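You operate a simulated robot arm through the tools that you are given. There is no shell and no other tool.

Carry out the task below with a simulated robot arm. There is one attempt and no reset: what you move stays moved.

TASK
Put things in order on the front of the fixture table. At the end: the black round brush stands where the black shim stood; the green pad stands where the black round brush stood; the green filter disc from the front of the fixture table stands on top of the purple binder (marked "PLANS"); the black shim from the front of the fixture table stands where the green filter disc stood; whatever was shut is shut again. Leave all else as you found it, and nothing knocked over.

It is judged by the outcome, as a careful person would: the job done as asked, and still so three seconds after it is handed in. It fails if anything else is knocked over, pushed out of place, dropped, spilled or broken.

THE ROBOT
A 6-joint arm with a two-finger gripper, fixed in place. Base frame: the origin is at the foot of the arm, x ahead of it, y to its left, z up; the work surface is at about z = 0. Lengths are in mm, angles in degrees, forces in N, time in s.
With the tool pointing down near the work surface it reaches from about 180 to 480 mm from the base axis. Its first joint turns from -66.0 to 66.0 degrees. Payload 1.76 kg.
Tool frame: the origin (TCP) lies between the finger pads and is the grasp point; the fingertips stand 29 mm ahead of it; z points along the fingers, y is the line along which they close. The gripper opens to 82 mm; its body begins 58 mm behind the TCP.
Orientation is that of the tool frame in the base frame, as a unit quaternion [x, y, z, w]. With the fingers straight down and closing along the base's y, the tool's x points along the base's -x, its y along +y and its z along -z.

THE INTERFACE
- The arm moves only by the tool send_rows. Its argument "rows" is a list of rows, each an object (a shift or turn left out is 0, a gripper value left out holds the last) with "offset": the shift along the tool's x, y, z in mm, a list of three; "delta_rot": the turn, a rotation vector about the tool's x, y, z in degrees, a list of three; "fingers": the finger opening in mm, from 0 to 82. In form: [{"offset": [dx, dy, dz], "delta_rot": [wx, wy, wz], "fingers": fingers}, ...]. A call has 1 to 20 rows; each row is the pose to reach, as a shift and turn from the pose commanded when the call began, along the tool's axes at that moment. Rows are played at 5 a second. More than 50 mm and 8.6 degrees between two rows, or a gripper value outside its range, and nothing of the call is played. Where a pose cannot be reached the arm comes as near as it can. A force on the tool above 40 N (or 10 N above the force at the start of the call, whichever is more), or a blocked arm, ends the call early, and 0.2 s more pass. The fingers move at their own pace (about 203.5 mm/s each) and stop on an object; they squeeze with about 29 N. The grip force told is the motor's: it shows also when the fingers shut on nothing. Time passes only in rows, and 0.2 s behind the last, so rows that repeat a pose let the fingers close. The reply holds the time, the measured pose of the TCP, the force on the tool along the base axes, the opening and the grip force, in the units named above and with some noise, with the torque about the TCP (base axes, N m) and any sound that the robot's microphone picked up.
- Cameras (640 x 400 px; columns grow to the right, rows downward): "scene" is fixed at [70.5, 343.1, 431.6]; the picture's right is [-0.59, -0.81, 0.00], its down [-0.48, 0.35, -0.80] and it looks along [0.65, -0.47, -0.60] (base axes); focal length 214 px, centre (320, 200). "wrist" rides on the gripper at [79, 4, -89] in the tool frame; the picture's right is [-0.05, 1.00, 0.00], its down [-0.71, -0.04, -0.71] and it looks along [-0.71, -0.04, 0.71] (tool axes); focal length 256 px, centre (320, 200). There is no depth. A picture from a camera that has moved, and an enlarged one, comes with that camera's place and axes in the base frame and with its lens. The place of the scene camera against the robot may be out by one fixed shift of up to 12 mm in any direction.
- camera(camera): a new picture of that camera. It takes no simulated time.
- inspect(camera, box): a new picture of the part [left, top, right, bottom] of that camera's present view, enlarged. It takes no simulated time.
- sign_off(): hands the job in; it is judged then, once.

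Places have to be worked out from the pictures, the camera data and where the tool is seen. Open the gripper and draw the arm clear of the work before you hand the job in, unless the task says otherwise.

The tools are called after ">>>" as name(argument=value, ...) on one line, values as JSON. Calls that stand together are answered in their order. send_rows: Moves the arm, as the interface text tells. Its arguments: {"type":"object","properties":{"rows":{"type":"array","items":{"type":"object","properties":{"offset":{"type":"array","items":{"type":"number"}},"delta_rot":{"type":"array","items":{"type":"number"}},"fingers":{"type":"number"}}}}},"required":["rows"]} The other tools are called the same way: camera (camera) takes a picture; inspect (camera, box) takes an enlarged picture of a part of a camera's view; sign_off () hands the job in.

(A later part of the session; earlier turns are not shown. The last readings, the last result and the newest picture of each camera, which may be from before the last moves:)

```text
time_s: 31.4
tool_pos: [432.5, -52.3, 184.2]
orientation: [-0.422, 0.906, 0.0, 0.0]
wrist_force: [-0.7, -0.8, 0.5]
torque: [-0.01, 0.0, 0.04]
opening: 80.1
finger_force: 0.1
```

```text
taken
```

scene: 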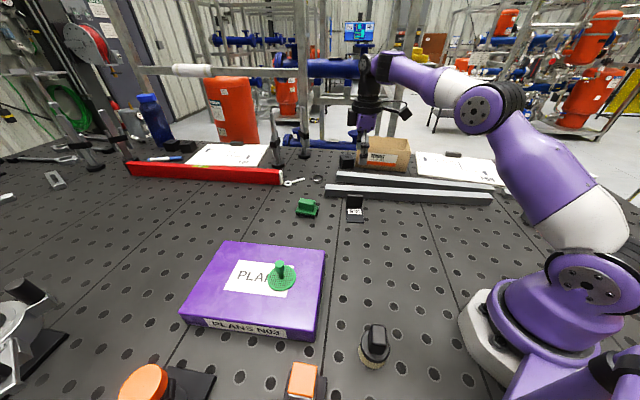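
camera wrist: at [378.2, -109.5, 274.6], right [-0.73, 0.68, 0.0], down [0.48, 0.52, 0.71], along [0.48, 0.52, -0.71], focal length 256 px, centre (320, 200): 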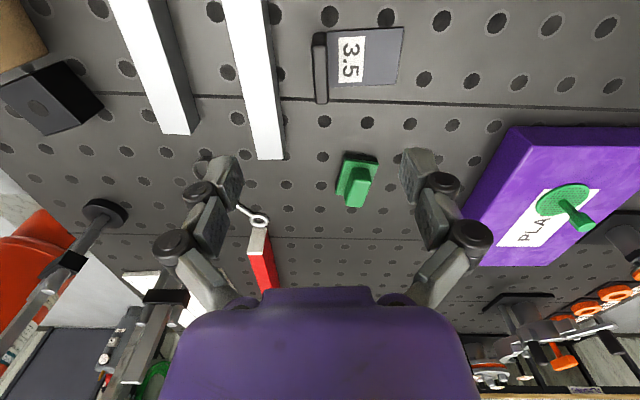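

The shim stands in the disc's former place. I'll zoom to verify its position and also fix the pad's geometry from this view.

>>> inspect(camera="wrist", box=[290, 10, 430, 110])

>>> inspect(camera="wrist", box=[310, 140, 400, 215])

```text
4.00 times, centred on (360, 60) of wrist
camera zoom: at [378.2, -109.5, 274.6], right [-0.73, 0.68, 0.0], down [0.48, 0.52, 0.71], along [0.48, 0.52, -0.71], focal length 1024 px, centre (160, 760)
```

zoom: 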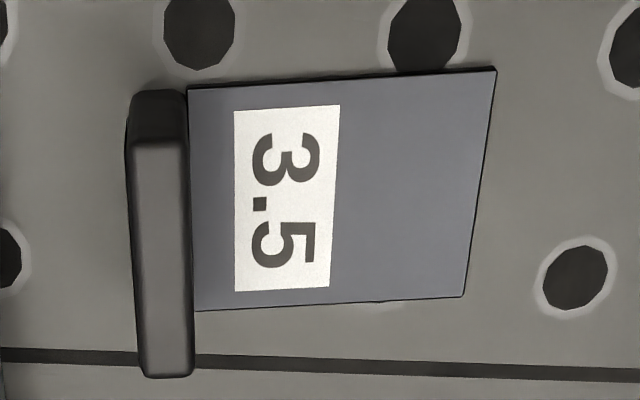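

```text
5.33 times, centred on (355, 178) of wrist
camera zoom: at [378.2, -109.5, 274.6], right [-0.73, 0.68, 0.0], down [0.48, 0.52, 0.71], along [0.48, 0.52, -0.71], focal length 1365 px, centre (133, 320)
```

zoom: 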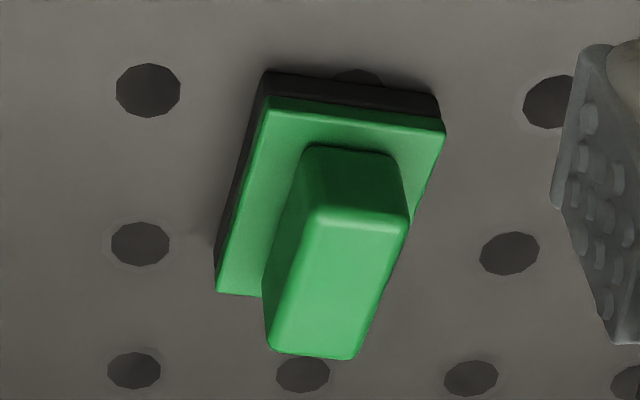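

The shim's centre works out to about (406, -27), matching the disc's old spot; the pad is at about (497, 89) with its handle along 39°. Next I'll swing over to view the brush.

>>> send_rows(rows=[{"offset": [1, 34, -10]}, {"offset": [3, 68, -20]}, {"offset": [4, 102, -30]}, {"offset": [6, 136, -40]}, {"offset": [7, 170, -50]}, {"offset": [8, 204, -60]}, {"offset": [10, 238, -66]}, {"offset": [11, 272, -66]}, {"offset": [13, 306, -66]}, {"offset": [14, 340, -66]}, {"offset": [15, 370, -66]}, {"offset": [16, 387.5, -66]}, {"offset": [16, 387.5, -66]}])

>>> camera(camera="wrist")

>>> camera(camera="scene")

```text
time_s: 34.2
tool_pos: [125.8, 185.2, 250.3]
orientation: [-0.423, 0.906, 0.0, 0.0]
wrist_force: [-0.8, -0.6, 0.2]
torque: [0.05, -0.02, 0.01]
opening: 79.9
finger_force: 0.0
```

```text
taken
camera wrist: at [71.4, 128.3, 340.6], right [-0.73, 0.68, 0.0], down [0.48, 0.52, 0.71], along [0.48, 0.52, -0.71], focal length 256 px, centre (320, 200)
```

wrist: 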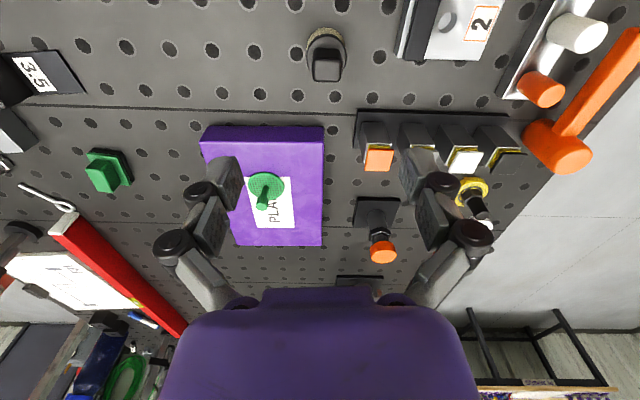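

```text
taken
```

scene: 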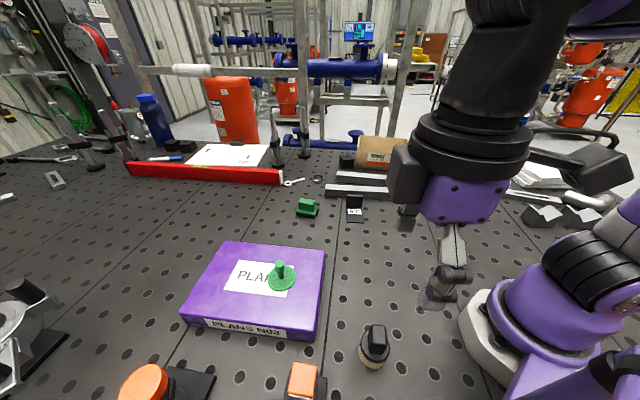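

>>> inspect(camera="wrist", box=[280, 10, 380, 95])

>>> inspect(camera="scene", box=[340, 305, 410, 380])

>>> inspect(camera="wrist", box=[340, 0, 640, 200])

```text
4.71 times, centred on (330, 52) of wrist
camera zoom: at [71.4, 128.3, 340.6], right [-0.73, 0.68, 0.0], down [0.48, 0.52, 0.71], along [0.48, 0.52, -0.71], focal length 1205 px, centre (273, 894)
```

zoom: 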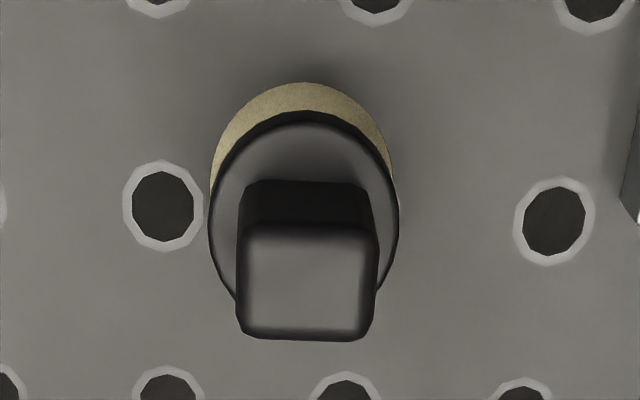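

```text
5.33 times, centred on (375, 342) of scene
camera zoom: at [70.5, 343.1, 431.6], right [-0.59, -0.81, 0.0], down [-0.48, 0.35, -0.8], along [0.65, -0.47, -0.6], focal length 1144 px, centre (27, -560)
```

zoom: 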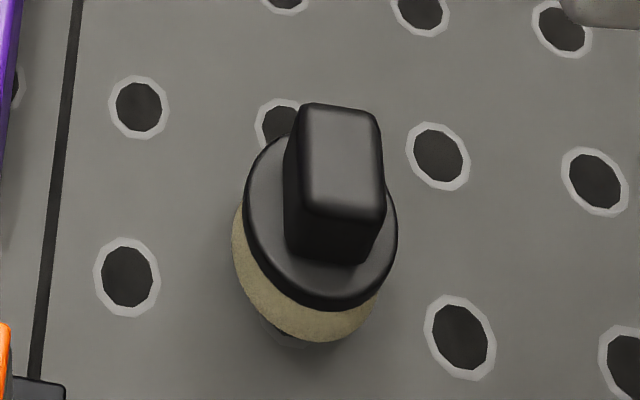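

```text
2.00 times, centred on (490, 100) of wrist
camera zoom: at [71.4, 128.3, 340.6], right [-0.73, 0.68, 0.0], down [0.48, 0.52, 0.71], along [0.48, 0.52, -0.71], focal length 512 px, centre (-20, 400)
```

zoom: 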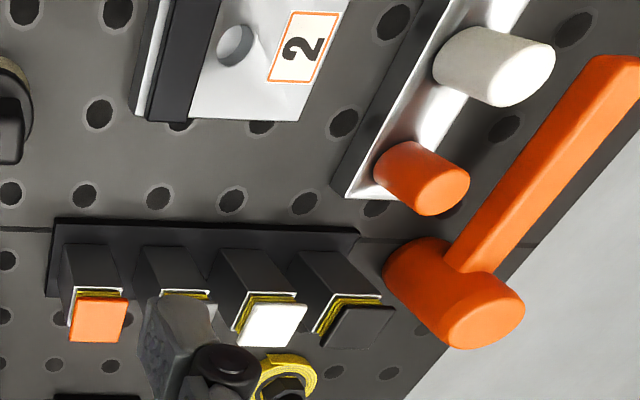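

The brush centre works out to about (126.5, 198): cap top at z ≈ 37, handle top at z ≈ 72, handle about 28 × 21 mm and aligned with the tool's present yaw. I'll move above it with a reduced opening and check again.

>>> send_rows(rows=[{"offset": [-4, 3, 20], "fingers": 58}, {"offset": [-8, 6, 45], "fingers": 58}, {"offset": [-10.3, 7.6, 70], "fingers": 58}, {"offset": [-10.3, 7.6, 95], "fingers": 58}, {"offset": [-10.3, 7.6, 110], "fingers": 58}, {"offset": [-10.3, 7.6, 110], "fingers": 58}])

>>> camera(camera="wrist")

>>> inspect(camera="scene", box=[280, 240, 500, 390])

```text
time_s: 35.6
tool_pos: [125.6, 198.0, 140.7]
orientation: [-0.422, 0.907, 0.0, 0.0]
wrist_force: [0.3, -0.8, 0.1]
torque: [0.0, -0.01, -0.02]
opening: 57.7
finger_force: 0.1
```

```text
taken
camera wrist: at [72.1, 140.9, 229.8], right [-0.73, 0.68, 0.0], down [0.48, 0.52, 0.71], along [0.48, 0.52, -0.71], focal length 256 px, centre (320, 200)
```

wrist: 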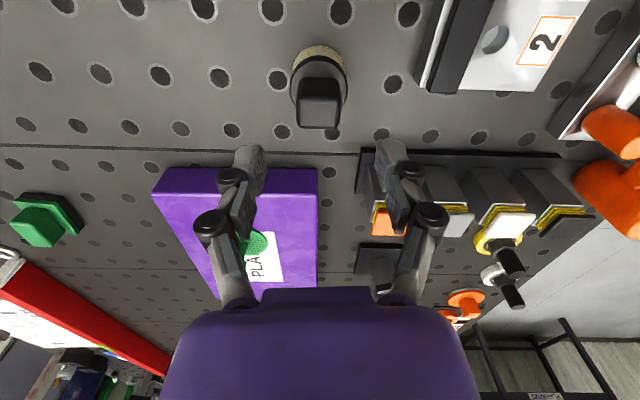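

```text
2.67 times, centred on (390, 315) of scene
camera zoom: at [70.5, 343.1, 431.6], right [-0.59, -0.81, 0.0], down [-0.48, 0.35, -0.8], along [0.65, -0.47, -0.6], focal length 572 px, centre (133, -107)
```

zoom: 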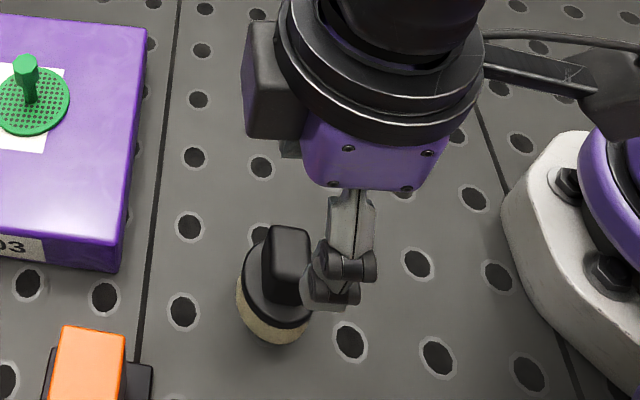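

>>> inspect(camera="wrist", box=[250, 30, 400, 140])

```text
3.64 times, centred on (325, 85) of wrist
camera zoom: at [72.1, 140.9, 229.8], right [-0.73, 0.68, 0.0], down [0.48, 0.52, 0.71], along [0.48, 0.52, -0.71], focal length 931 px, centre (302, 618)
```

zoom: 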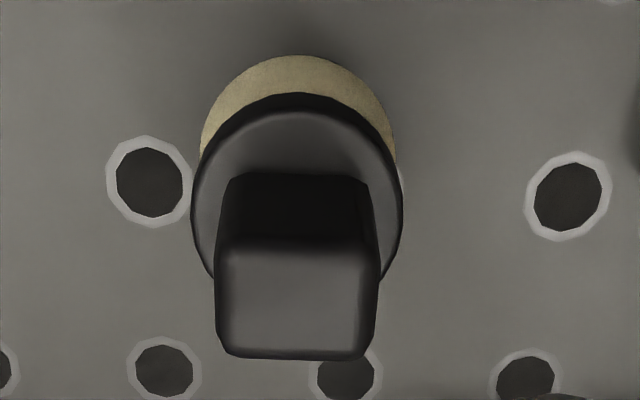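

The handle is centred under the gripper (brush ≈ (126.2, 197.6), TCP within 1 mm). Descending to z ≈ 73, tips just above the cap.

>>> send_rows(rows=[{"offset": [0, 0, 15]}, {"offset": [0, 0, 30]}, {"offset": [0, 0, 45]}, {"offset": [0, 0, 58]}, {"offset": [0, 0, 67]}, {"offset": [0, 0, 67]}])

>>> camera(camera="wrist")

>>> inspect(camera="scene", box=[280, 240, 500, 390])

```text
time_s: 37.0
tool_pos: [126.5, 197.4, 73.2]
orientation: [-0.423, 0.906, 0.0, 0.001]
wrist_force: [0.0, -0.3, -0.5]
torque: [-0.04, -0.01, 0.0]
opening: 58.0
finger_force: 0.1
```

```text
taken
camera wrist: at [72.0, 140.6, 163.1], right [-0.73, 0.68, 0.0], down [0.48, 0.52, 0.71], along [0.48, 0.52, -0.71], focal length 256 px, centre (320, 200)
```

wrist: 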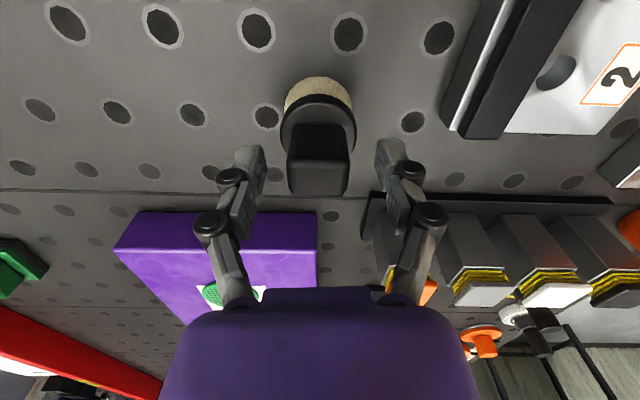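

```text
2.67 times, centred on (390, 315) of scene
camera zoom: at [70.5, 343.1, 431.6], right [-0.59, -0.81, 0.0], down [-0.48, 0.35, -0.8], along [0.65, -0.47, -0.6], focal length 572 px, centre (133, -107)
```

zoom: 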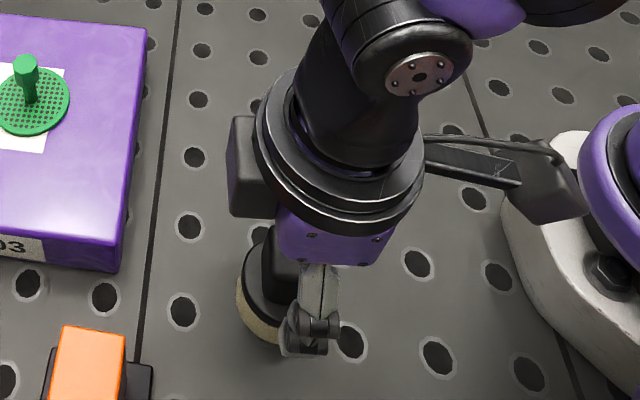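

The handle is centred between the fingers. Closing the gripper.

>>> send_rows(rows=[{"offset": [0, 0, 0], "fingers": 40}, {"offset": [0, 0, 0], "fingers": 25}, {"offset": [0, 0, 0], "fingers": 15}, {"offset": [0, 0, 0], "fingers": 15}, {"offset": [0, 0, 0], "fingers": 15}])

>>> camera(camera="wrist")

```text
time_s: 38.2
tool_pos: [125.4, 199.3, 74.5]
orientation: [-0.423, 0.906, -0.002, 0.001]
wrist_force: [0.1, 1.3, 2.5]
torque: [0.05, -0.02, 0.04]
opening: 29.2
finger_force: 29.1
```

```text
taken
camera wrist: at [72.1, 140.7, 163.3], right [-0.73, 0.68, 0.0], down [0.48, 0.52, 0.71], along [0.48, 0.52, -0.71], focal length 256 px, centre (320, 200)
```

wrist: 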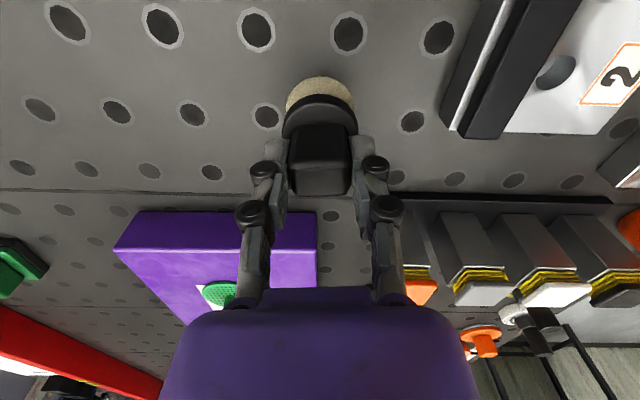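

Gripped at 29 mm. Lifting slowly and checking it hangs level.

>>> send_rows(rows=[{"offset": [0, 0, -4]}, {"offset": [0, 0, -12]}, {"offset": [0, 0, -25]}, {"offset": [0, 0, -45]}, {"offset": [0, 0, -70]}, {"offset": [0, 0, -95]}, {"offset": [0, 0, -115]}, {"offset": [0, 0, -115]}])

>>> camera(camera="wrist")

>>> camera(camera="scene")

```text
time_s: 40.0
tool_pos: [125.6, 198.1, 188.7]
orientation: [-0.422, 0.906, 0.0, 0.0]
wrist_force: [0.7, 0.0, -0.5]
torque: [0.0, -0.02, -0.01]
opening: 28.9
finger_force: 29.5
```

```text
taken
camera wrist: at [71.7, 140.8, 278.5], right [-0.73, 0.68, 0.0], down [0.48, 0.52, 0.71], along [0.48, 0.52, -0.71], focal length 256 px, centre (320, 200)
```

wrist: 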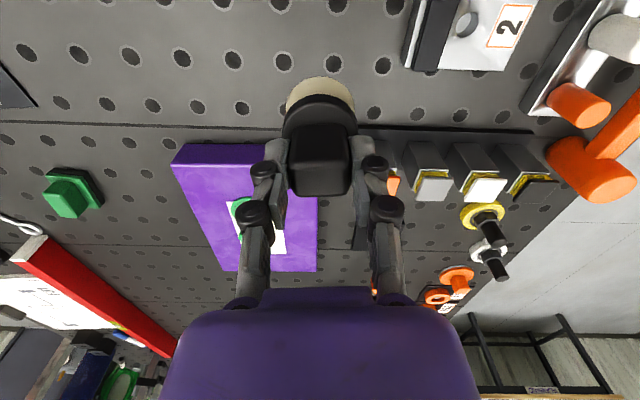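

```text
taken
```

scene: 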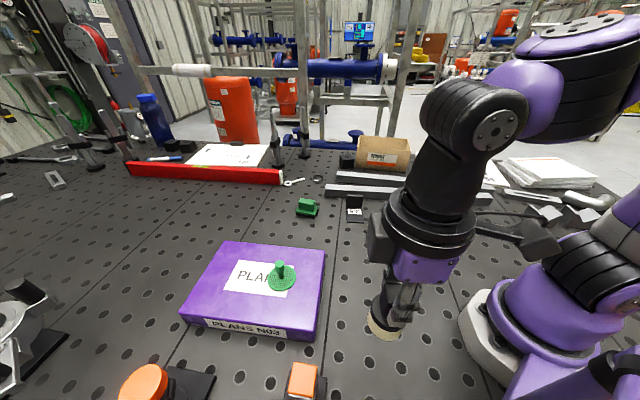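

The brush hangs level with its bottom ≈ 73.5 mm below the TCP. I'll carry it around in an arc (staying out from the base) to above the shim's old place at (240.6, -169).

>>> send_rows(rows=[{"offset": [-0.6, -28.7, 0]}, {"offset": [-1.1, -57.4, 0]}, {"offset": [-1.7, -86, 0]}, {"offset": [-2.3, -114.7, 0]}, {"offset": [-2.8, -143.4, 0]}, {"offset": [-3.4, -172, 0]}, {"offset": [15.7, -196, 0]}, {"offset": [34.8, -219.8, 0]}, {"offset": [54, -243.7, 0]}, {"offset": [73, -267.6, 0]}, {"offset": [92.2, -291.5, 0]}, {"offset": [121, -299.5, 0]}, {"offset": [149.8, -307.5, 0]}, {"offset": [178.6, -315.6, 10]}, {"offset": [207.4, -323.6, 20]}, {"offset": [207.4, -323.6, 20]}])

>>> camera(camera="wrist")

>>> camera(camera="scene")

```text
time_s: 43.4
tool_pos: [240.6, -168.0, 167.6]
orientation: [-0.423, 0.906, -0.001, 0.0]
wrist_force: [-0.9, 1.0, -0.9]
torque: [0.0, -0.02, 0.03]
opening: 29.2
finger_force: 29.8
```

```text
taken
camera wrist: at [185.9, -226.1, 257.8], right [-0.73, 0.68, 0.0], down [0.48, 0.52, 0.71], along [0.48, 0.52, -0.71], focal length 256 px, centre (320, 200)
```

wrist: 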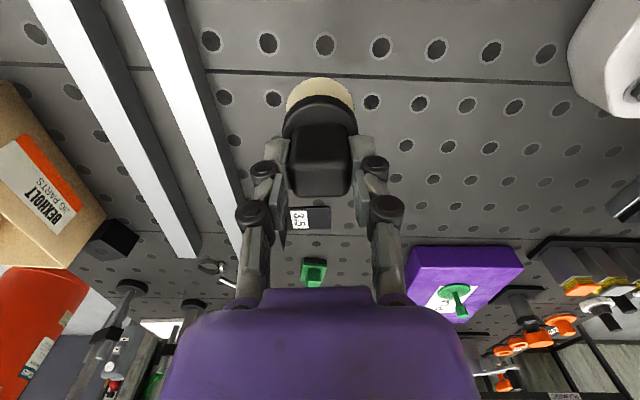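

```text
taken
```

scene: 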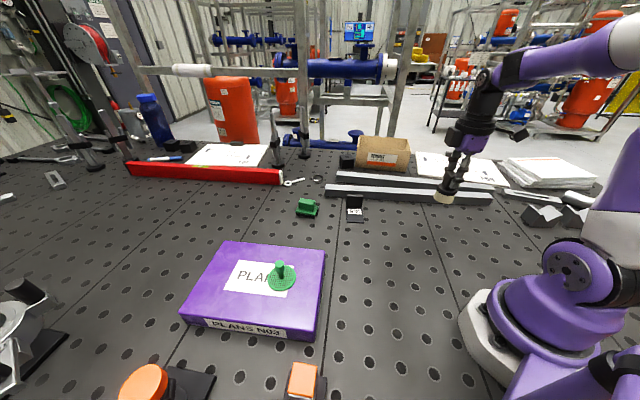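

Above the shim's old place. Lowering to just above the surface, then feeling for contact.

>>> send_rows(rows=[{"offset": [0, 0, 20]}, {"offset": [0, 0, 40]}, {"offset": [0, 0, 60]}, {"offset": [0, 0, 75]}, {"offset": [0, 0, 85]}, {"offset": [0, 0, 90]}, {"offset": [0, 0, 90]}])

>>> inspect(camera="scene", box=[380, 140, 500, 240])

```text
time_s: 45.0
tool_pos: [241.4, -167.4, 79.5]
orientation: [-0.422, 0.906, 0.001, 0.0]
wrist_force: [-0.2, 1.0, -0.6]
torque: [0.02, 0.03, 0.03]
opening: 29.1
finger_force: 29.0
```

```text
4.00 times, centred on (440, 190) of scene
camera zoom: at [70.5, 343.1, 431.6], right [-0.59, -0.81, 0.0], down [-0.48, 0.35, -0.8], along [0.65, -0.47, -0.6], focal length 858 px, centre (-160, 240)
```

zoom: 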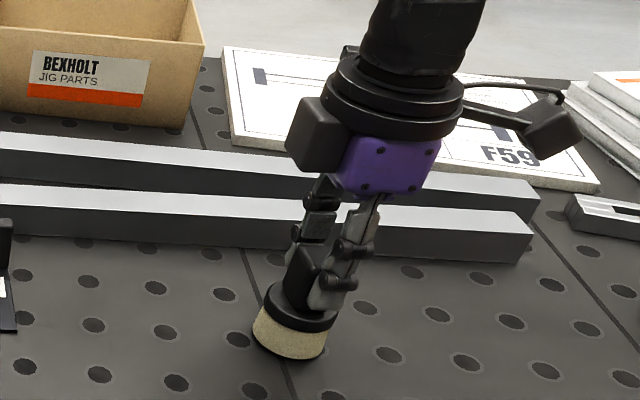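

>>> send_rows(rows=[{"offset": [0, 0, 2]}, {"offset": [0, 0, 4]}, {"offset": [0, 0, 5.5]}, {"offset": [0, 0, 5.5]}])

```text
time_s: 46.0
tool_pos: [240.7, -167.6, 74.0]
orientation: [-0.423, 0.906, 0.0, 0.001]
wrist_force: [-0.4, 1.9, 10.5]
torque: [0.15, 0.07, -0.02]
opening: 29.2
finger_force: 29.1
```

The brush is on the table (about 10 N). Easing off slightly, opening, and rising.

>>> send_rows(rows=[{"offset": [0, 0, -0.7]}, {"offset": [0, 0, -0.7]}, {"offset": [0, 0, -0.7], "fingers": 40}, {"offset": [0, 0, -0.7], "fingers": 56}, {"offset": [0, 0, -0.7], "fingers": 56}, {"offset": [0, 0, -10], "fingers": 56}, {"offset": [0, 0, -30], "fingers": 56}, {"offset": [0, 0, -60], "fingers": 56}, {"offset": [0, 0, -95], "fingers": 70}, {"offset": [0, 0, -120], "fingers": 80}, {"offset": [0, 0, -120], "fingers": 80}])

>>> camera(camera="wrist")

>>> camera(camera="scene")

```text
time_s: 48.4
tool_pos: [241.1, -168.2, 193.6]
orientation: [-0.423, 0.906, 0.0, 0.0]
wrist_force: [0.2, -0.4, 0.2]
torque: [0.01, 0.0, 0.01]
opening: 80.1
finger_force: 0.0
```

```text
taken
camera wrist: at [186.5, -225.3, 283.4], right [-0.73, 0.68, 0.0], down [0.48, 0.52, 0.71], along [0.48, 0.52, -0.71], focal length 256 px, centre (320, 200)
```

wrist: 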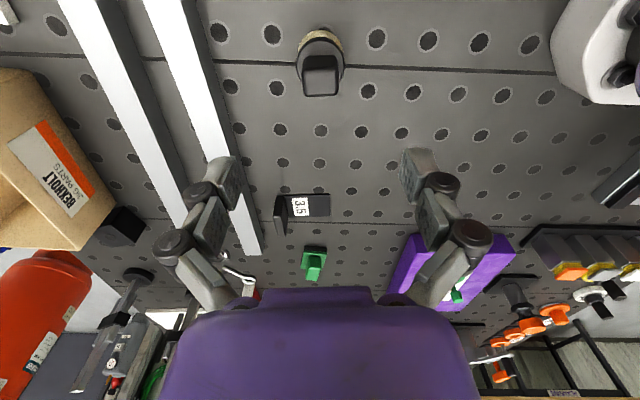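

```text
taken
```

scene: 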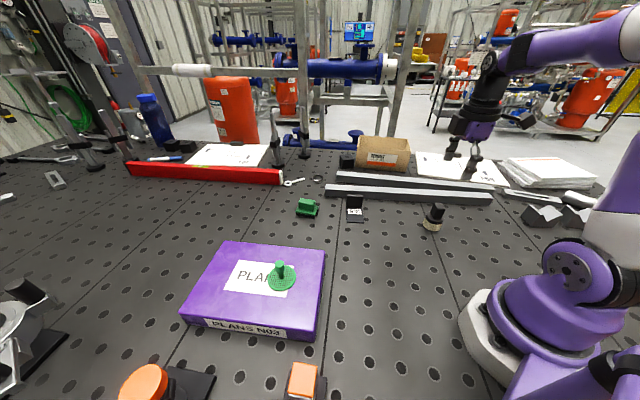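

The brush stands upright at the shim's old place. Now I'll head to the pad, aligning the tool yaw with its handle (38.5°); the pad is ~505 mm out, so I'll later tilt the tool outward to reach.

>>> send_rows(rows=[{"offset": [-31, 0, 0], "delta_rot": [0, 0, 1.2]}, {"offset": [-62, 0, 0], "delta_rot": [0, 0, 2.4]}, {"offset": [-93, 0, 0], "delta_rot": [0, 0, 3.6]}, {"offset": [-124, 0, 0], "delta_rot": [0, 0, 4.8]}, {"offset": [-155, 0, 0], "delta_rot": [0, 0, 6]}, {"offset": [-186, 0, 0], "delta_rot": [0, 0, 7.2]}, {"offset": [-217, 0, 0], "delta_rot": [0, 0, 8.4]}, {"offset": [-248, 0, 5], "delta_rot": [0, 0, 9.6]}, {"offset": [-279, 0, 10], "delta_rot": [0, 0, 10.8]}, {"offset": [-310, 0.6, 13], "delta_rot": [0, 0, 11.5]}, {"offset": [-310, 0.6, 13], "delta_rot": [0, 0, 11.5]}])

>>> camera(camera="wrist")

>>> camera(camera="scene")

```text
time_s: 50.8
tool_pos: [440.3, 70.7, 180.7]
orientation: [-0.33, 0.944, -0.001, -0.001]
wrist_force: [-0.1, 0.2, -0.1]
torque: [0.01, 0.01, 0.03]
opening: 79.8
finger_force: 0.1
```

```text
taken
camera wrist: at [374.8, 24.1, 270.0], right [-0.58, 0.81, 0.0], down [0.58, 0.41, 0.71], along [0.58, 0.41, -0.71], focal length 256 px, centre (320, 200)
```

wrist: 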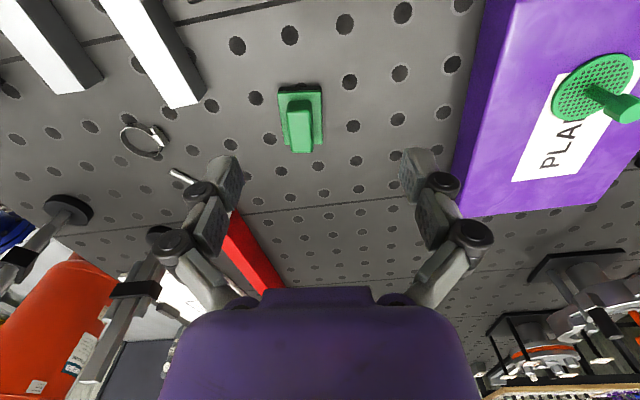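

```text
taken
```

scene: 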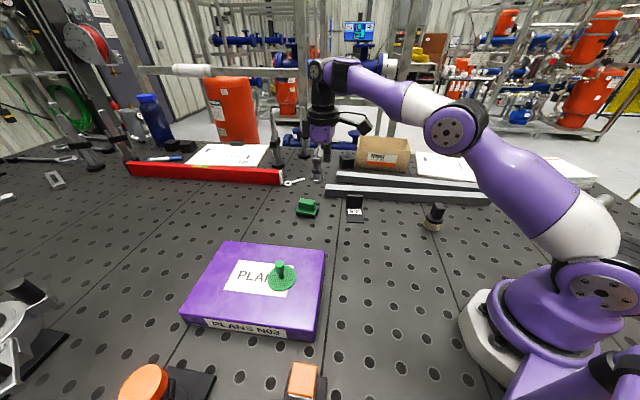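

>>> inspect(camera="wrist", box=[250, 70, 350, 165])

```text
4.21 times, centred on (300, 118) of wrist
camera zoom: at [374.8, 24.1, 270.0], right [-0.58, 0.81, 0.0], down [0.58, 0.41, 0.71], along [0.58, 0.41, -0.71], focal length 1078 px, centre (404, 547)
```

zoom: 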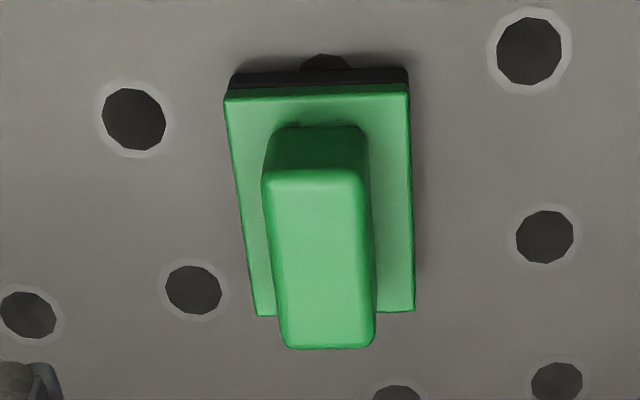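

The pad's base centre is ≈ (496, 87) with its long axis at 38.3°, handle top near z 37, about 22 mm wide. I'll tilt the tool 15° about its closing axis (fingers pointing outward) and move above it.

>>> send_rows(rows=[{"offset": [-8, -4, 5], "delta_rot": [0, -3, 0]}, {"offset": [-17, -8, 15], "delta_rot": [0, -6, 0]}, {"offset": [-26, -12, 25], "delta_rot": [0, -9, 0]}, {"offset": [-35, -16, 35], "delta_rot": [0, -12, 0]}, {"offset": [-43, -20, 45], "delta_rot": [0, -15, 0]}, {"offset": [-49.4, -22.4, 50], "delta_rot": [0, -15, 0]}, {"offset": [-49.4, -22.4, 50], "delta_rot": [0, -15, 0]}])

>>> camera(camera="wrist")

>>> camera(camera="scene")

```text
time_s: 52.4
tool_pos: [465.2, 76.6, 145.3]
orientation: [-0.327, 0.936, 0.041, 0.124]
wrist_force: [-0.7, 0.0, 0.3]
torque: [0.01, 0.0, 0.0]
opening: 80.0
finger_force: 0.1
out of reach, approached as far as the arm can: row 1, 4, 5, 6, 7
```

```text
taken
camera wrist: at [383.5, 20.1, 211.9], right [-0.58, 0.81, 0.01], down [0.41, 0.28, 0.87], along [0.7, 0.51, -0.5], focal length 256 px, centre (320, 200)
```

wrist: 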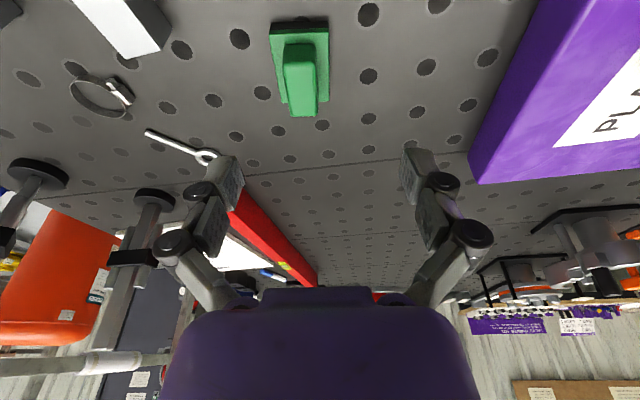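

```text
taken
```

scene: 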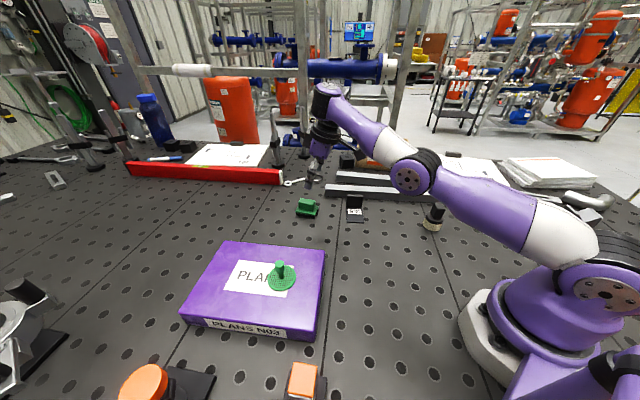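

The arm stopped short at (465, 77, 145): reach is limited at this height. I'll send a null row to learn which pose counts as commanded now.

>>> send_rows(rows=[{"offset": [0, 0, 0]}])

```text
time_s: 52.8
tool_pos: [464.1, 77.5, 145.3]
orientation: [-0.327, 0.936, 0.042, 0.123]
wrist_force: [-0.3, 0.1, -0.4]
torque: [-0.02, -0.05, -0.02]
opening: 79.9
finger_force: 0.1
```

The commanded pose equals the pose actually reached, so I can continue from here. Lower is better for reach: I'll descend to z ≈ 100 on the handle's centre line, and increase the tilt to 25°.

>>> send_rows(rows=[{"offset": [3.1, -2.4, 8.6], "delta_rot": [0, -2, 0]}, {"offset": [6.2, -4.8, 17.1], "delta_rot": [0, -4, 0]}, {"offset": [9.4, -7.1, 25.7], "delta_rot": [0, -6, 0]}, {"offset": [12.5, -9.5, 34.2], "delta_rot": [0, -8, 0]}, {"offset": [15.6, -11.9, 42.8], "delta_rot": [0, -10, 0]}, {"offset": [15.6, -11.9, 42.8], "delta_rot": [0, -10, 0]}])

>>> camera(camera="wrist")

>>> inspect(camera="scene", box=[260, 130, 400, 240])

```text
time_s: 54.2
tool_pos: [464.8, 51.3, 205.1]
orientation: [-0.323, 0.923, 0.071, 0.199]
wrist_force: [0.4, 0.8, 0.2]
torque: [-0.02, 0.01, 0.0]
opening: 80.0
finger_force: 0.1
out of reach, approached as far as the arm can: row 1, 2, 3, 4, 5, 6
```

```text
taken
camera wrist: at [375.9, -13.4, 254.9], right [-0.59, 0.81, 0.03], down [0.3, 0.19, 0.94], along [0.75, 0.55, -0.35], focal length 256 px, centre (320, 200)
```

wrist: 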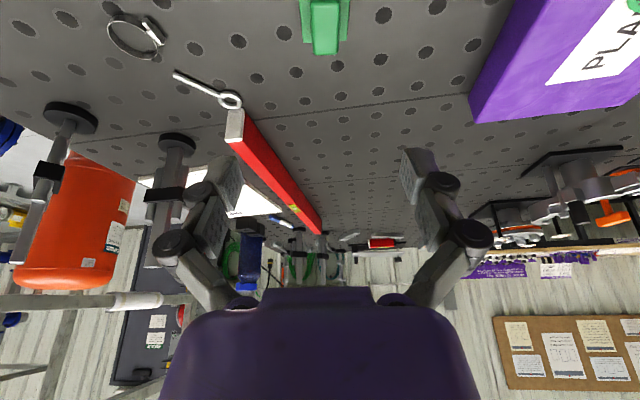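

```text
3.64 times, centred on (330, 185) of scene
camera zoom: at [70.5, 343.1, 431.6], right [-0.59, -0.81, 0.0], down [-0.48, 0.35, -0.8], along [0.65, -0.47, -0.6], focal length 780 px, centre (284, 254)
```

zoom: 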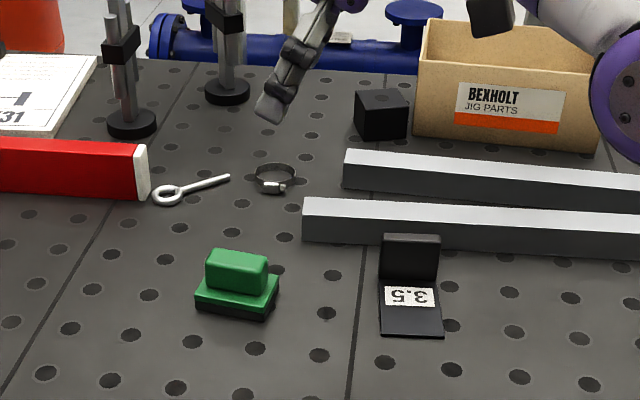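

The arm has stretched out straight and the solver drifted upward instead. I'll look at the arm's configuration before drawing back.

>>> camera(camera="scene")

```text
taken
```

scene: 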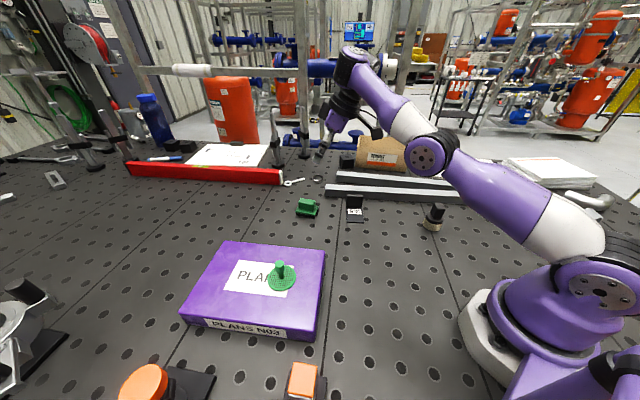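

The elbow appears to have passed through straight. I'll go back gradually to the earlier untilted pose, drawing inward at height where nothing is near, and look at the result.

>>> send_rows(rows=[{"offset": [3.4, 6.1, 3.8], "delta_rot": [0, 5, 0]}, {"offset": [6.8, 12.2, 7.6], "delta_rot": [0, 10, 0]}, {"offset": [10.3, 18.3, 11.4], "delta_rot": [0, 15, 0]}, {"offset": [13.7, 24.4, 15.2], "delta_rot": [0, 20, 0]}, {"offset": [17.1, 30.5, 19], "delta_rot": [0, 25, 0]}, {"offset": [17.1, 30.5, 19], "delta_rot": [0, 25, 0]}])

>>> camera(camera="scene")

```text
time_s: 55.6
tool_pos: [438.3, 71.9, 182.3]
orientation: [-0.329, 0.944, -0.001, 0.0]
wrist_force: [-0.5, 1.3, -0.1]
torque: [0.0, 0.0, 0.0]
opening: 79.9
finger_force: 0.0
```

```text
taken
```

scene: 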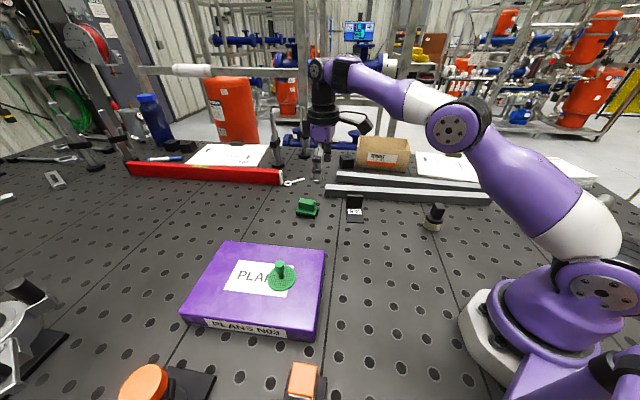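

Back in the normal elbow-up posture at (438, 72, 182). Now I'll first come down on the handle's centre line at a smaller radius, tilting to 15° on the way, and check for reach warnings.

>>> send_rows(rows=[{"offset": [3, -5, 15], "delta_rot": [0, 0, 0]}, {"offset": [4, -10, 30], "delta_rot": [0, -3, 0]}, {"offset": [5, -15, 45], "delta_rot": [0, -6, 0]}, {"offset": [5.1, -20, 60], "delta_rot": [0, -9, 0]}, {"offset": [5.1, -23.3, 71.5], "delta_rot": [0, -12, 0]}, {"offset": [5.1, -23.3, 71.5], "delta_rot": [0, -15, 0]}, {"offset": [5.1, -23.3, 71.5], "delta_rot": [0, -15, 0]}])

>>> camera(camera="wrist")

>>> camera(camera="scene")

```text
time_s: 57.2
tool_pos: [449.9, 49.5, 111.3]
orientation: [-0.327, 0.936, 0.043, 0.123]
wrist_force: [0.0, -0.3, -0.4]
torque: [0.01, 0.0, 0.02]
opening: 79.8
finger_force: 0.0
```

```text
taken
camera wrist: at [367.9, -9.1, 176.8], right [-0.58, 0.81, 0.01], down [0.41, 0.28, 0.87], along [0.7, 0.51, -0.5], focal length 256 px, centre (320, 200)
```

wrist: 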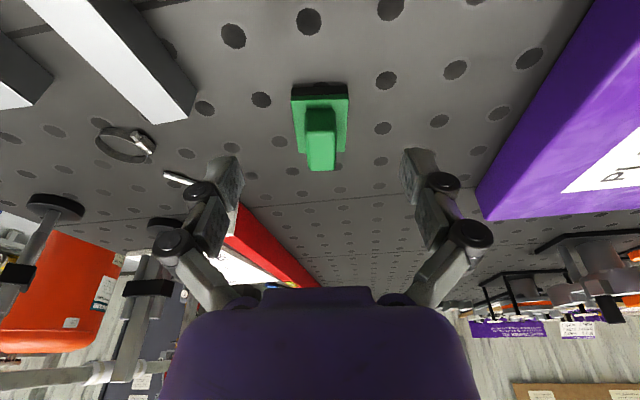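

```text
taken
```

scene: 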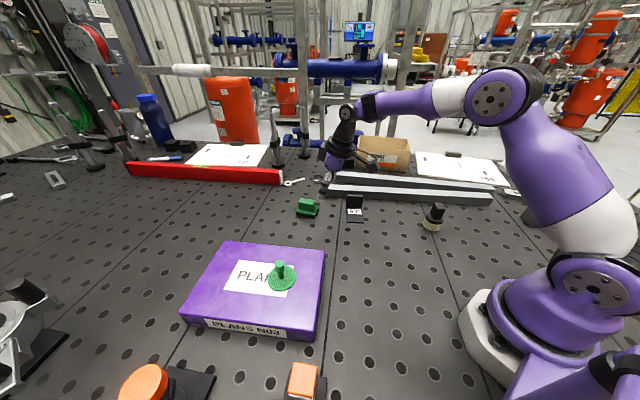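

Reached without warnings; the pad is centred between the fingers in view. Now I'll move outward along the handle line and down to z ≈ 80, still above the handle.

>>> send_rows(rows=[{"offset": [-4, 0, 14]}, {"offset": [-12, 0, 26]}, {"offset": [-23, 0, 34]}, {"offset": [-34, 0, 39]}, {"offset": [-45, 0, 43]}, {"offset": [-45, 0, 43]}])

>>> camera(camera="wrist")

>>> inspect(camera="scene", box=[260, 130, 400, 240])

```text
time_s: 58.6
tool_pos: [491.6, 83.7, 81.7]
orientation: [-0.327, 0.936, 0.043, 0.123]
wrist_force: [0.0, 0.8, -0.5]
torque: [-0.01, 0.04, -0.04]
opening: 80.0
finger_force: 0.1
```

```text
taken
camera wrist: at [410.3, 25.2, 147.3], right [-0.58, 0.81, 0.01], down [0.41, 0.28, 0.87], along [0.7, 0.51, -0.5], focal length 256 px, centre (320, 200)
```

wrist: 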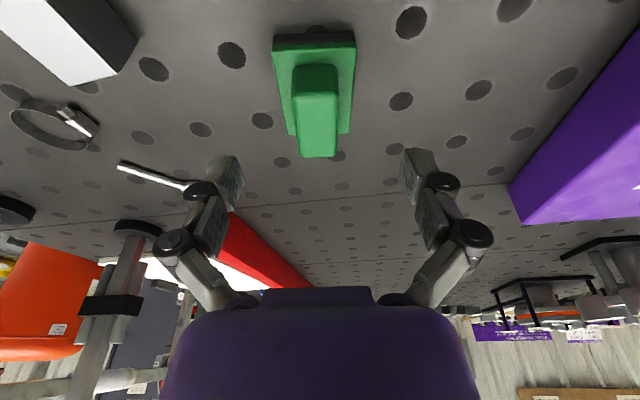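

```text
3.64 times, centred on (330, 185) of scene
camera zoom: at [70.5, 343.1, 431.6], right [-0.59, -0.81, 0.0], down [-0.48, 0.35, -0.8], along [0.65, -0.47, -0.6], focal length 780 px, centre (284, 254)
```

zoom: 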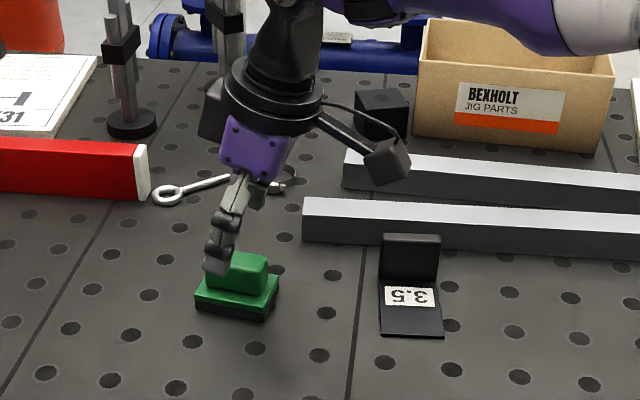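

Positioned over the handle without warnings, alignment within about 1 mm. I'll narrow the fingers to 48 mm and descend vertically to z ≈ 48, where the tips straddle the handle just above the pad's base plate.

>>> send_rows(rows=[{"offset": [0, 0, 0], "fingers": 48}, {"offset": [2.6, 0, 9.7], "fingers": 48}, {"offset": [4.7, 0, 17.4], "fingers": 48}, {"offset": [6.7, 0, 25], "fingers": 48}, {"offset": [8.3, 0, 31], "fingers": 48}, {"offset": [8.3, 0, 31], "fingers": 48}])

>>> camera(camera="wrist")

>>> inspect(camera="scene", box=[270, 150, 370, 230])

```text
time_s: 60.0
tool_pos: [490.8, 82.6, 48.0]
orientation: [-0.327, 0.936, 0.043, 0.124]
wrist_force: [-0.2, -0.1, -0.5]
torque: [-0.01, 0.01, -0.05]
opening: 47.7
finger_force: 0.0
```

```text
taken
camera wrist: at [410.4, 24.5, 114.7], right [-0.58, 0.81, 0.01], down [0.41, 0.28, 0.87], along [0.7, 0.51, -0.5], focal length 256 px, centre (320, 200)
```

wrist: 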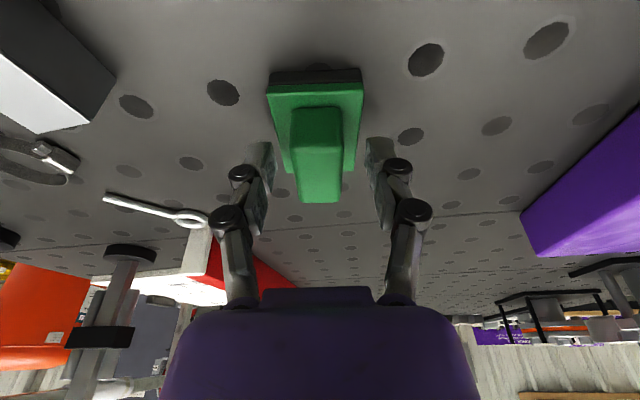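

```text
5.00 times, centred on (320, 190) of scene
camera zoom: at [70.5, 343.1, 431.6], right [-0.59, -0.81, 0.0], down [-0.48, 0.35, -0.8], along [0.65, -0.47, -0.6], focal length 1072 px, centre (320, 250)
```

zoom: 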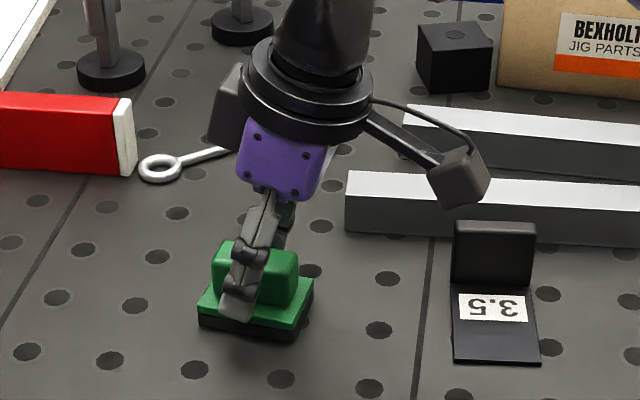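

The handle is centred between the fingers; the tips look only slightly above the base plate, so I'll raise 2 mm and close.

>>> send_rows(rows=[{"offset": [-0.5, 0, -2], "fingers": 48}, {"offset": [-0.5, 0, -2], "fingers": 35}, {"offset": [-0.5, 0, -2], "fingers": 22}, {"offset": [-0.5, 0, -2], "fingers": 12}, {"offset": [-0.5, 0, -2], "fingers": 12}, {"offset": [-0.5, 0, -2], "fingers": 12}])

>>> camera(camera="wrist")

>>> inspect(camera="scene", box=[270, 150, 370, 230])

```text
time_s: 61.4
tool_pos: [491.3, 83.2, 51.5]
orientation: [-0.326, 0.936, 0.042, 0.124]
wrist_force: [0.9, -0.3, 3.8]
torque: [0.02, 0.0, -0.06]
opening: 23.1
finger_force: 29.2
```

```text
taken
camera wrist: at [410.7, 24.6, 117.2], right [-0.58, 0.81, 0.01], down [0.41, 0.28, 0.87], along [0.7, 0.51, -0.5], focal length 256 px, centre (320, 200)
```

wrist: 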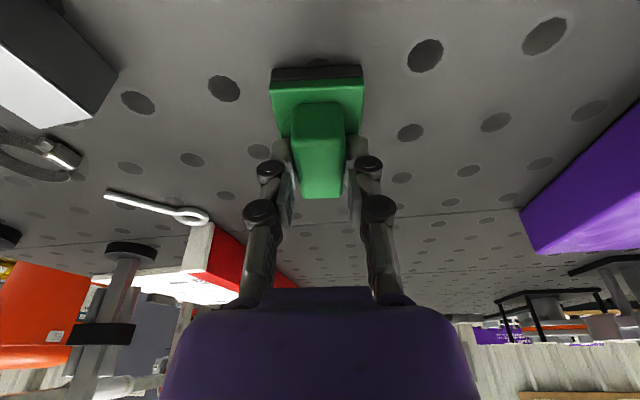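

```text
5.00 times, centred on (320, 190) of scene
camera zoom: at [70.5, 343.1, 431.6], right [-0.59, -0.81, 0.0], down [-0.48, 0.35, -0.8], along [0.65, -0.47, -0.6], focal length 1072 px, centre (320, 250)
```

zoom: 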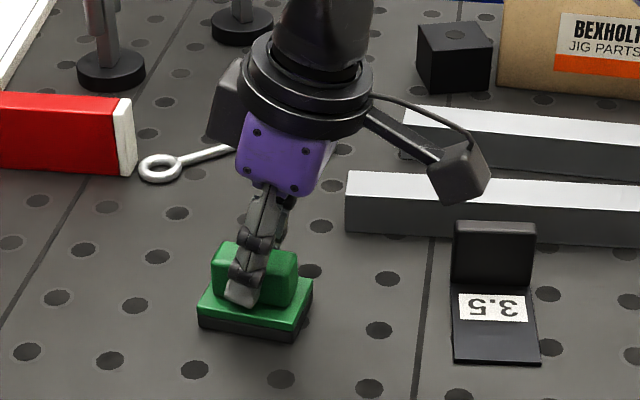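

Gripped at 23 mm. Lifting vertically a few centimetres and checking the pad stays level.

>>> send_rows(rows=[{"offset": [-0.8, 0, -2.9]}, {"offset": [-2, 0, -7.7]}, {"offset": [-4, 0, -15]}, {"offset": [-6.2, 0, -23.2]}, {"offset": [-6.2, 0, -23.2]}])

>>> camera(camera="wrist")

>>> inspect(camera="scene", box=[270, 150, 370, 230])

```text
time_s: 62.6
tool_pos: [491.2, 83.3, 76.0]
orientation: [-0.328, 0.936, 0.043, 0.123]
wrist_force: [-0.8, 0.2, -0.1]
torque: [0.0, 0.03, 0.02]
opening: 22.9
finger_force: 29.2
```

```text
taken
camera wrist: at [410.6, 24.5, 141.2], right [-0.58, 0.81, 0.01], down [0.41, 0.28, 0.87], along [0.7, 0.51, -0.5], focal length 256 px, centre (320, 200)
```

wrist: 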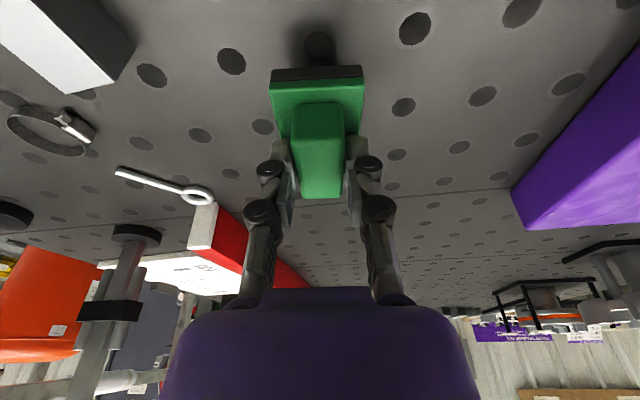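

```text
5.00 times, centred on (320, 190) of scene
camera zoom: at [70.5, 343.1, 431.6], right [-0.59, -0.81, 0.0], down [-0.48, 0.35, -0.8], along [0.65, -0.47, -0.6], focal length 1072 px, centre (320, 250)
```

zoom: 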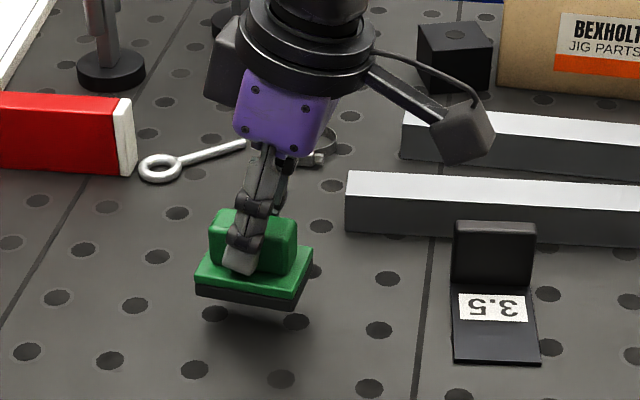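

The pad hangs level, its bottom ≈ 50.7 mm below the TCP and its centre ≈ 6 mm outward of it. I'll draw it inward first and then up, keeping the tilt so it stays level.

>>> send_rows(rows=[{"offset": [12.5, 6.7, -8.5]}, {"offset": [25, 13.3, -17]}, {"offset": [37.5, 20, -25.6]}, {"offset": [46, 26.2, -48.6]}, {"offset": [54.6, 32.4, -71.6]}, {"offset": [63.2, 38.6, -94.6]}, {"offset": [63.2, 38.6, -94.6]}])

>>> camera(camera="scene")

```text
time_s: 64.2
tool_pos: [399.4, 60.3, 150.5]
orientation: [-0.326, 0.936, 0.043, 0.124]
wrist_force: [-0.3, 0.3, -0.3]
torque: [0.0, 0.0, 0.02]
opening: 22.8
finger_force: 28.9
```

```text
taken
```

scene: 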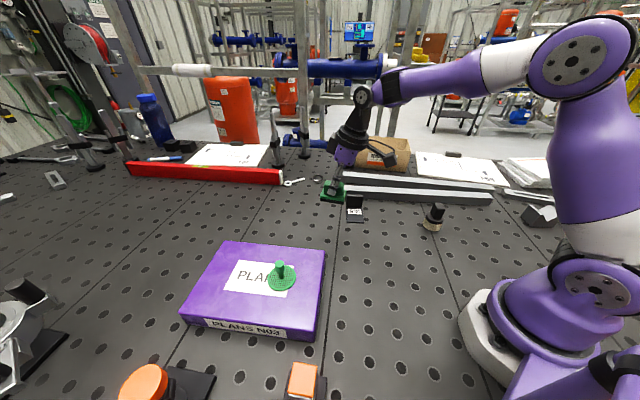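

Now I'll carry it toward the brush's old place while yawing about the vertical by 61.5° (keeping the pad level), which keeps the base joint well inside its limits.

>>> send_rows(rows=[{"offset": [12.7, 27.2, -3.4], "delta_rot": [-1.59, 0, -5.94]}, {"offset": [25.4, 54.5, -6.8], "delta_rot": [-3.18, 0, -11.88]}, {"offset": [38.1, 81.8, -10.2], "delta_rot": [-4.78, 0, -17.82]}, {"offset": [50.8, 109, -13.6], "delta_rot": [-6.37, 0, -23.76]}, {"offset": [63.5, 136.2, -17], "delta_rot": [-7.96, 0, -29.7]}, {"offset": [76.1, 163.5, -20.4], "delta_rot": [-9.55, 0, -35.64]}, {"offset": [88.8, 190.8, -23.8], "delta_rot": [-11.15, 0, -41.58]}, {"offset": [101.5, 218, -27.2], "delta_rot": [-12.74, 0, -47.52]}, {"offset": [114.2, 245.2, -30.6], "delta_rot": [-14.33, 0, -53.46]}, {"offset": [126.9, 272.5, -34], "delta_rot": [-15.92, 0, -59.4]}, {"offset": [126.9, 272.5, -34], "delta_rot": [-15.92, 0, -59.4]}])

>>> camera(camera="wrist")

>>> camera(camera="scene")

```text
time_s: 66.6
tool_pos: [127.4, 192.0, 150.5]
orientation: [0.761, -0.636, -0.1, -0.083]
wrist_force: [0.1, 0.3, -0.7]
torque: [0.01, 0.0, 0.03]
opening: 23.1
finger_force: 28.8
```

```text
taken
camera wrist: at [140.8, 92.9, 216.7], right [-0.99, -0.12, 0.01], down [-0.05, 0.5, 0.87], along [-0.11, 0.86, -0.5], focal length 256 px, centre (320, 200)
```

wrist: 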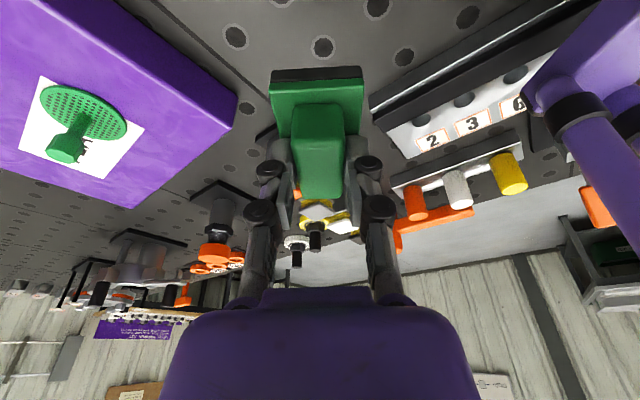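

```text
taken
```

scene: 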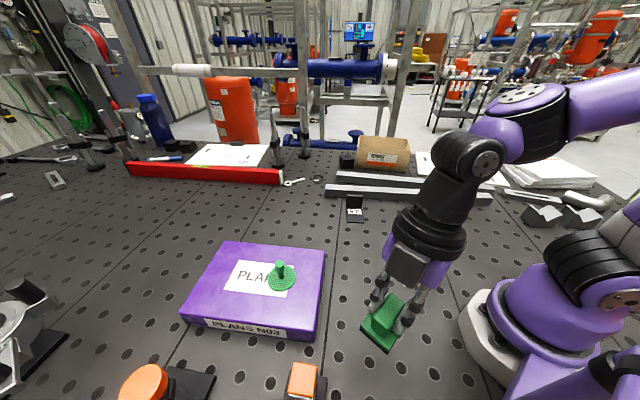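

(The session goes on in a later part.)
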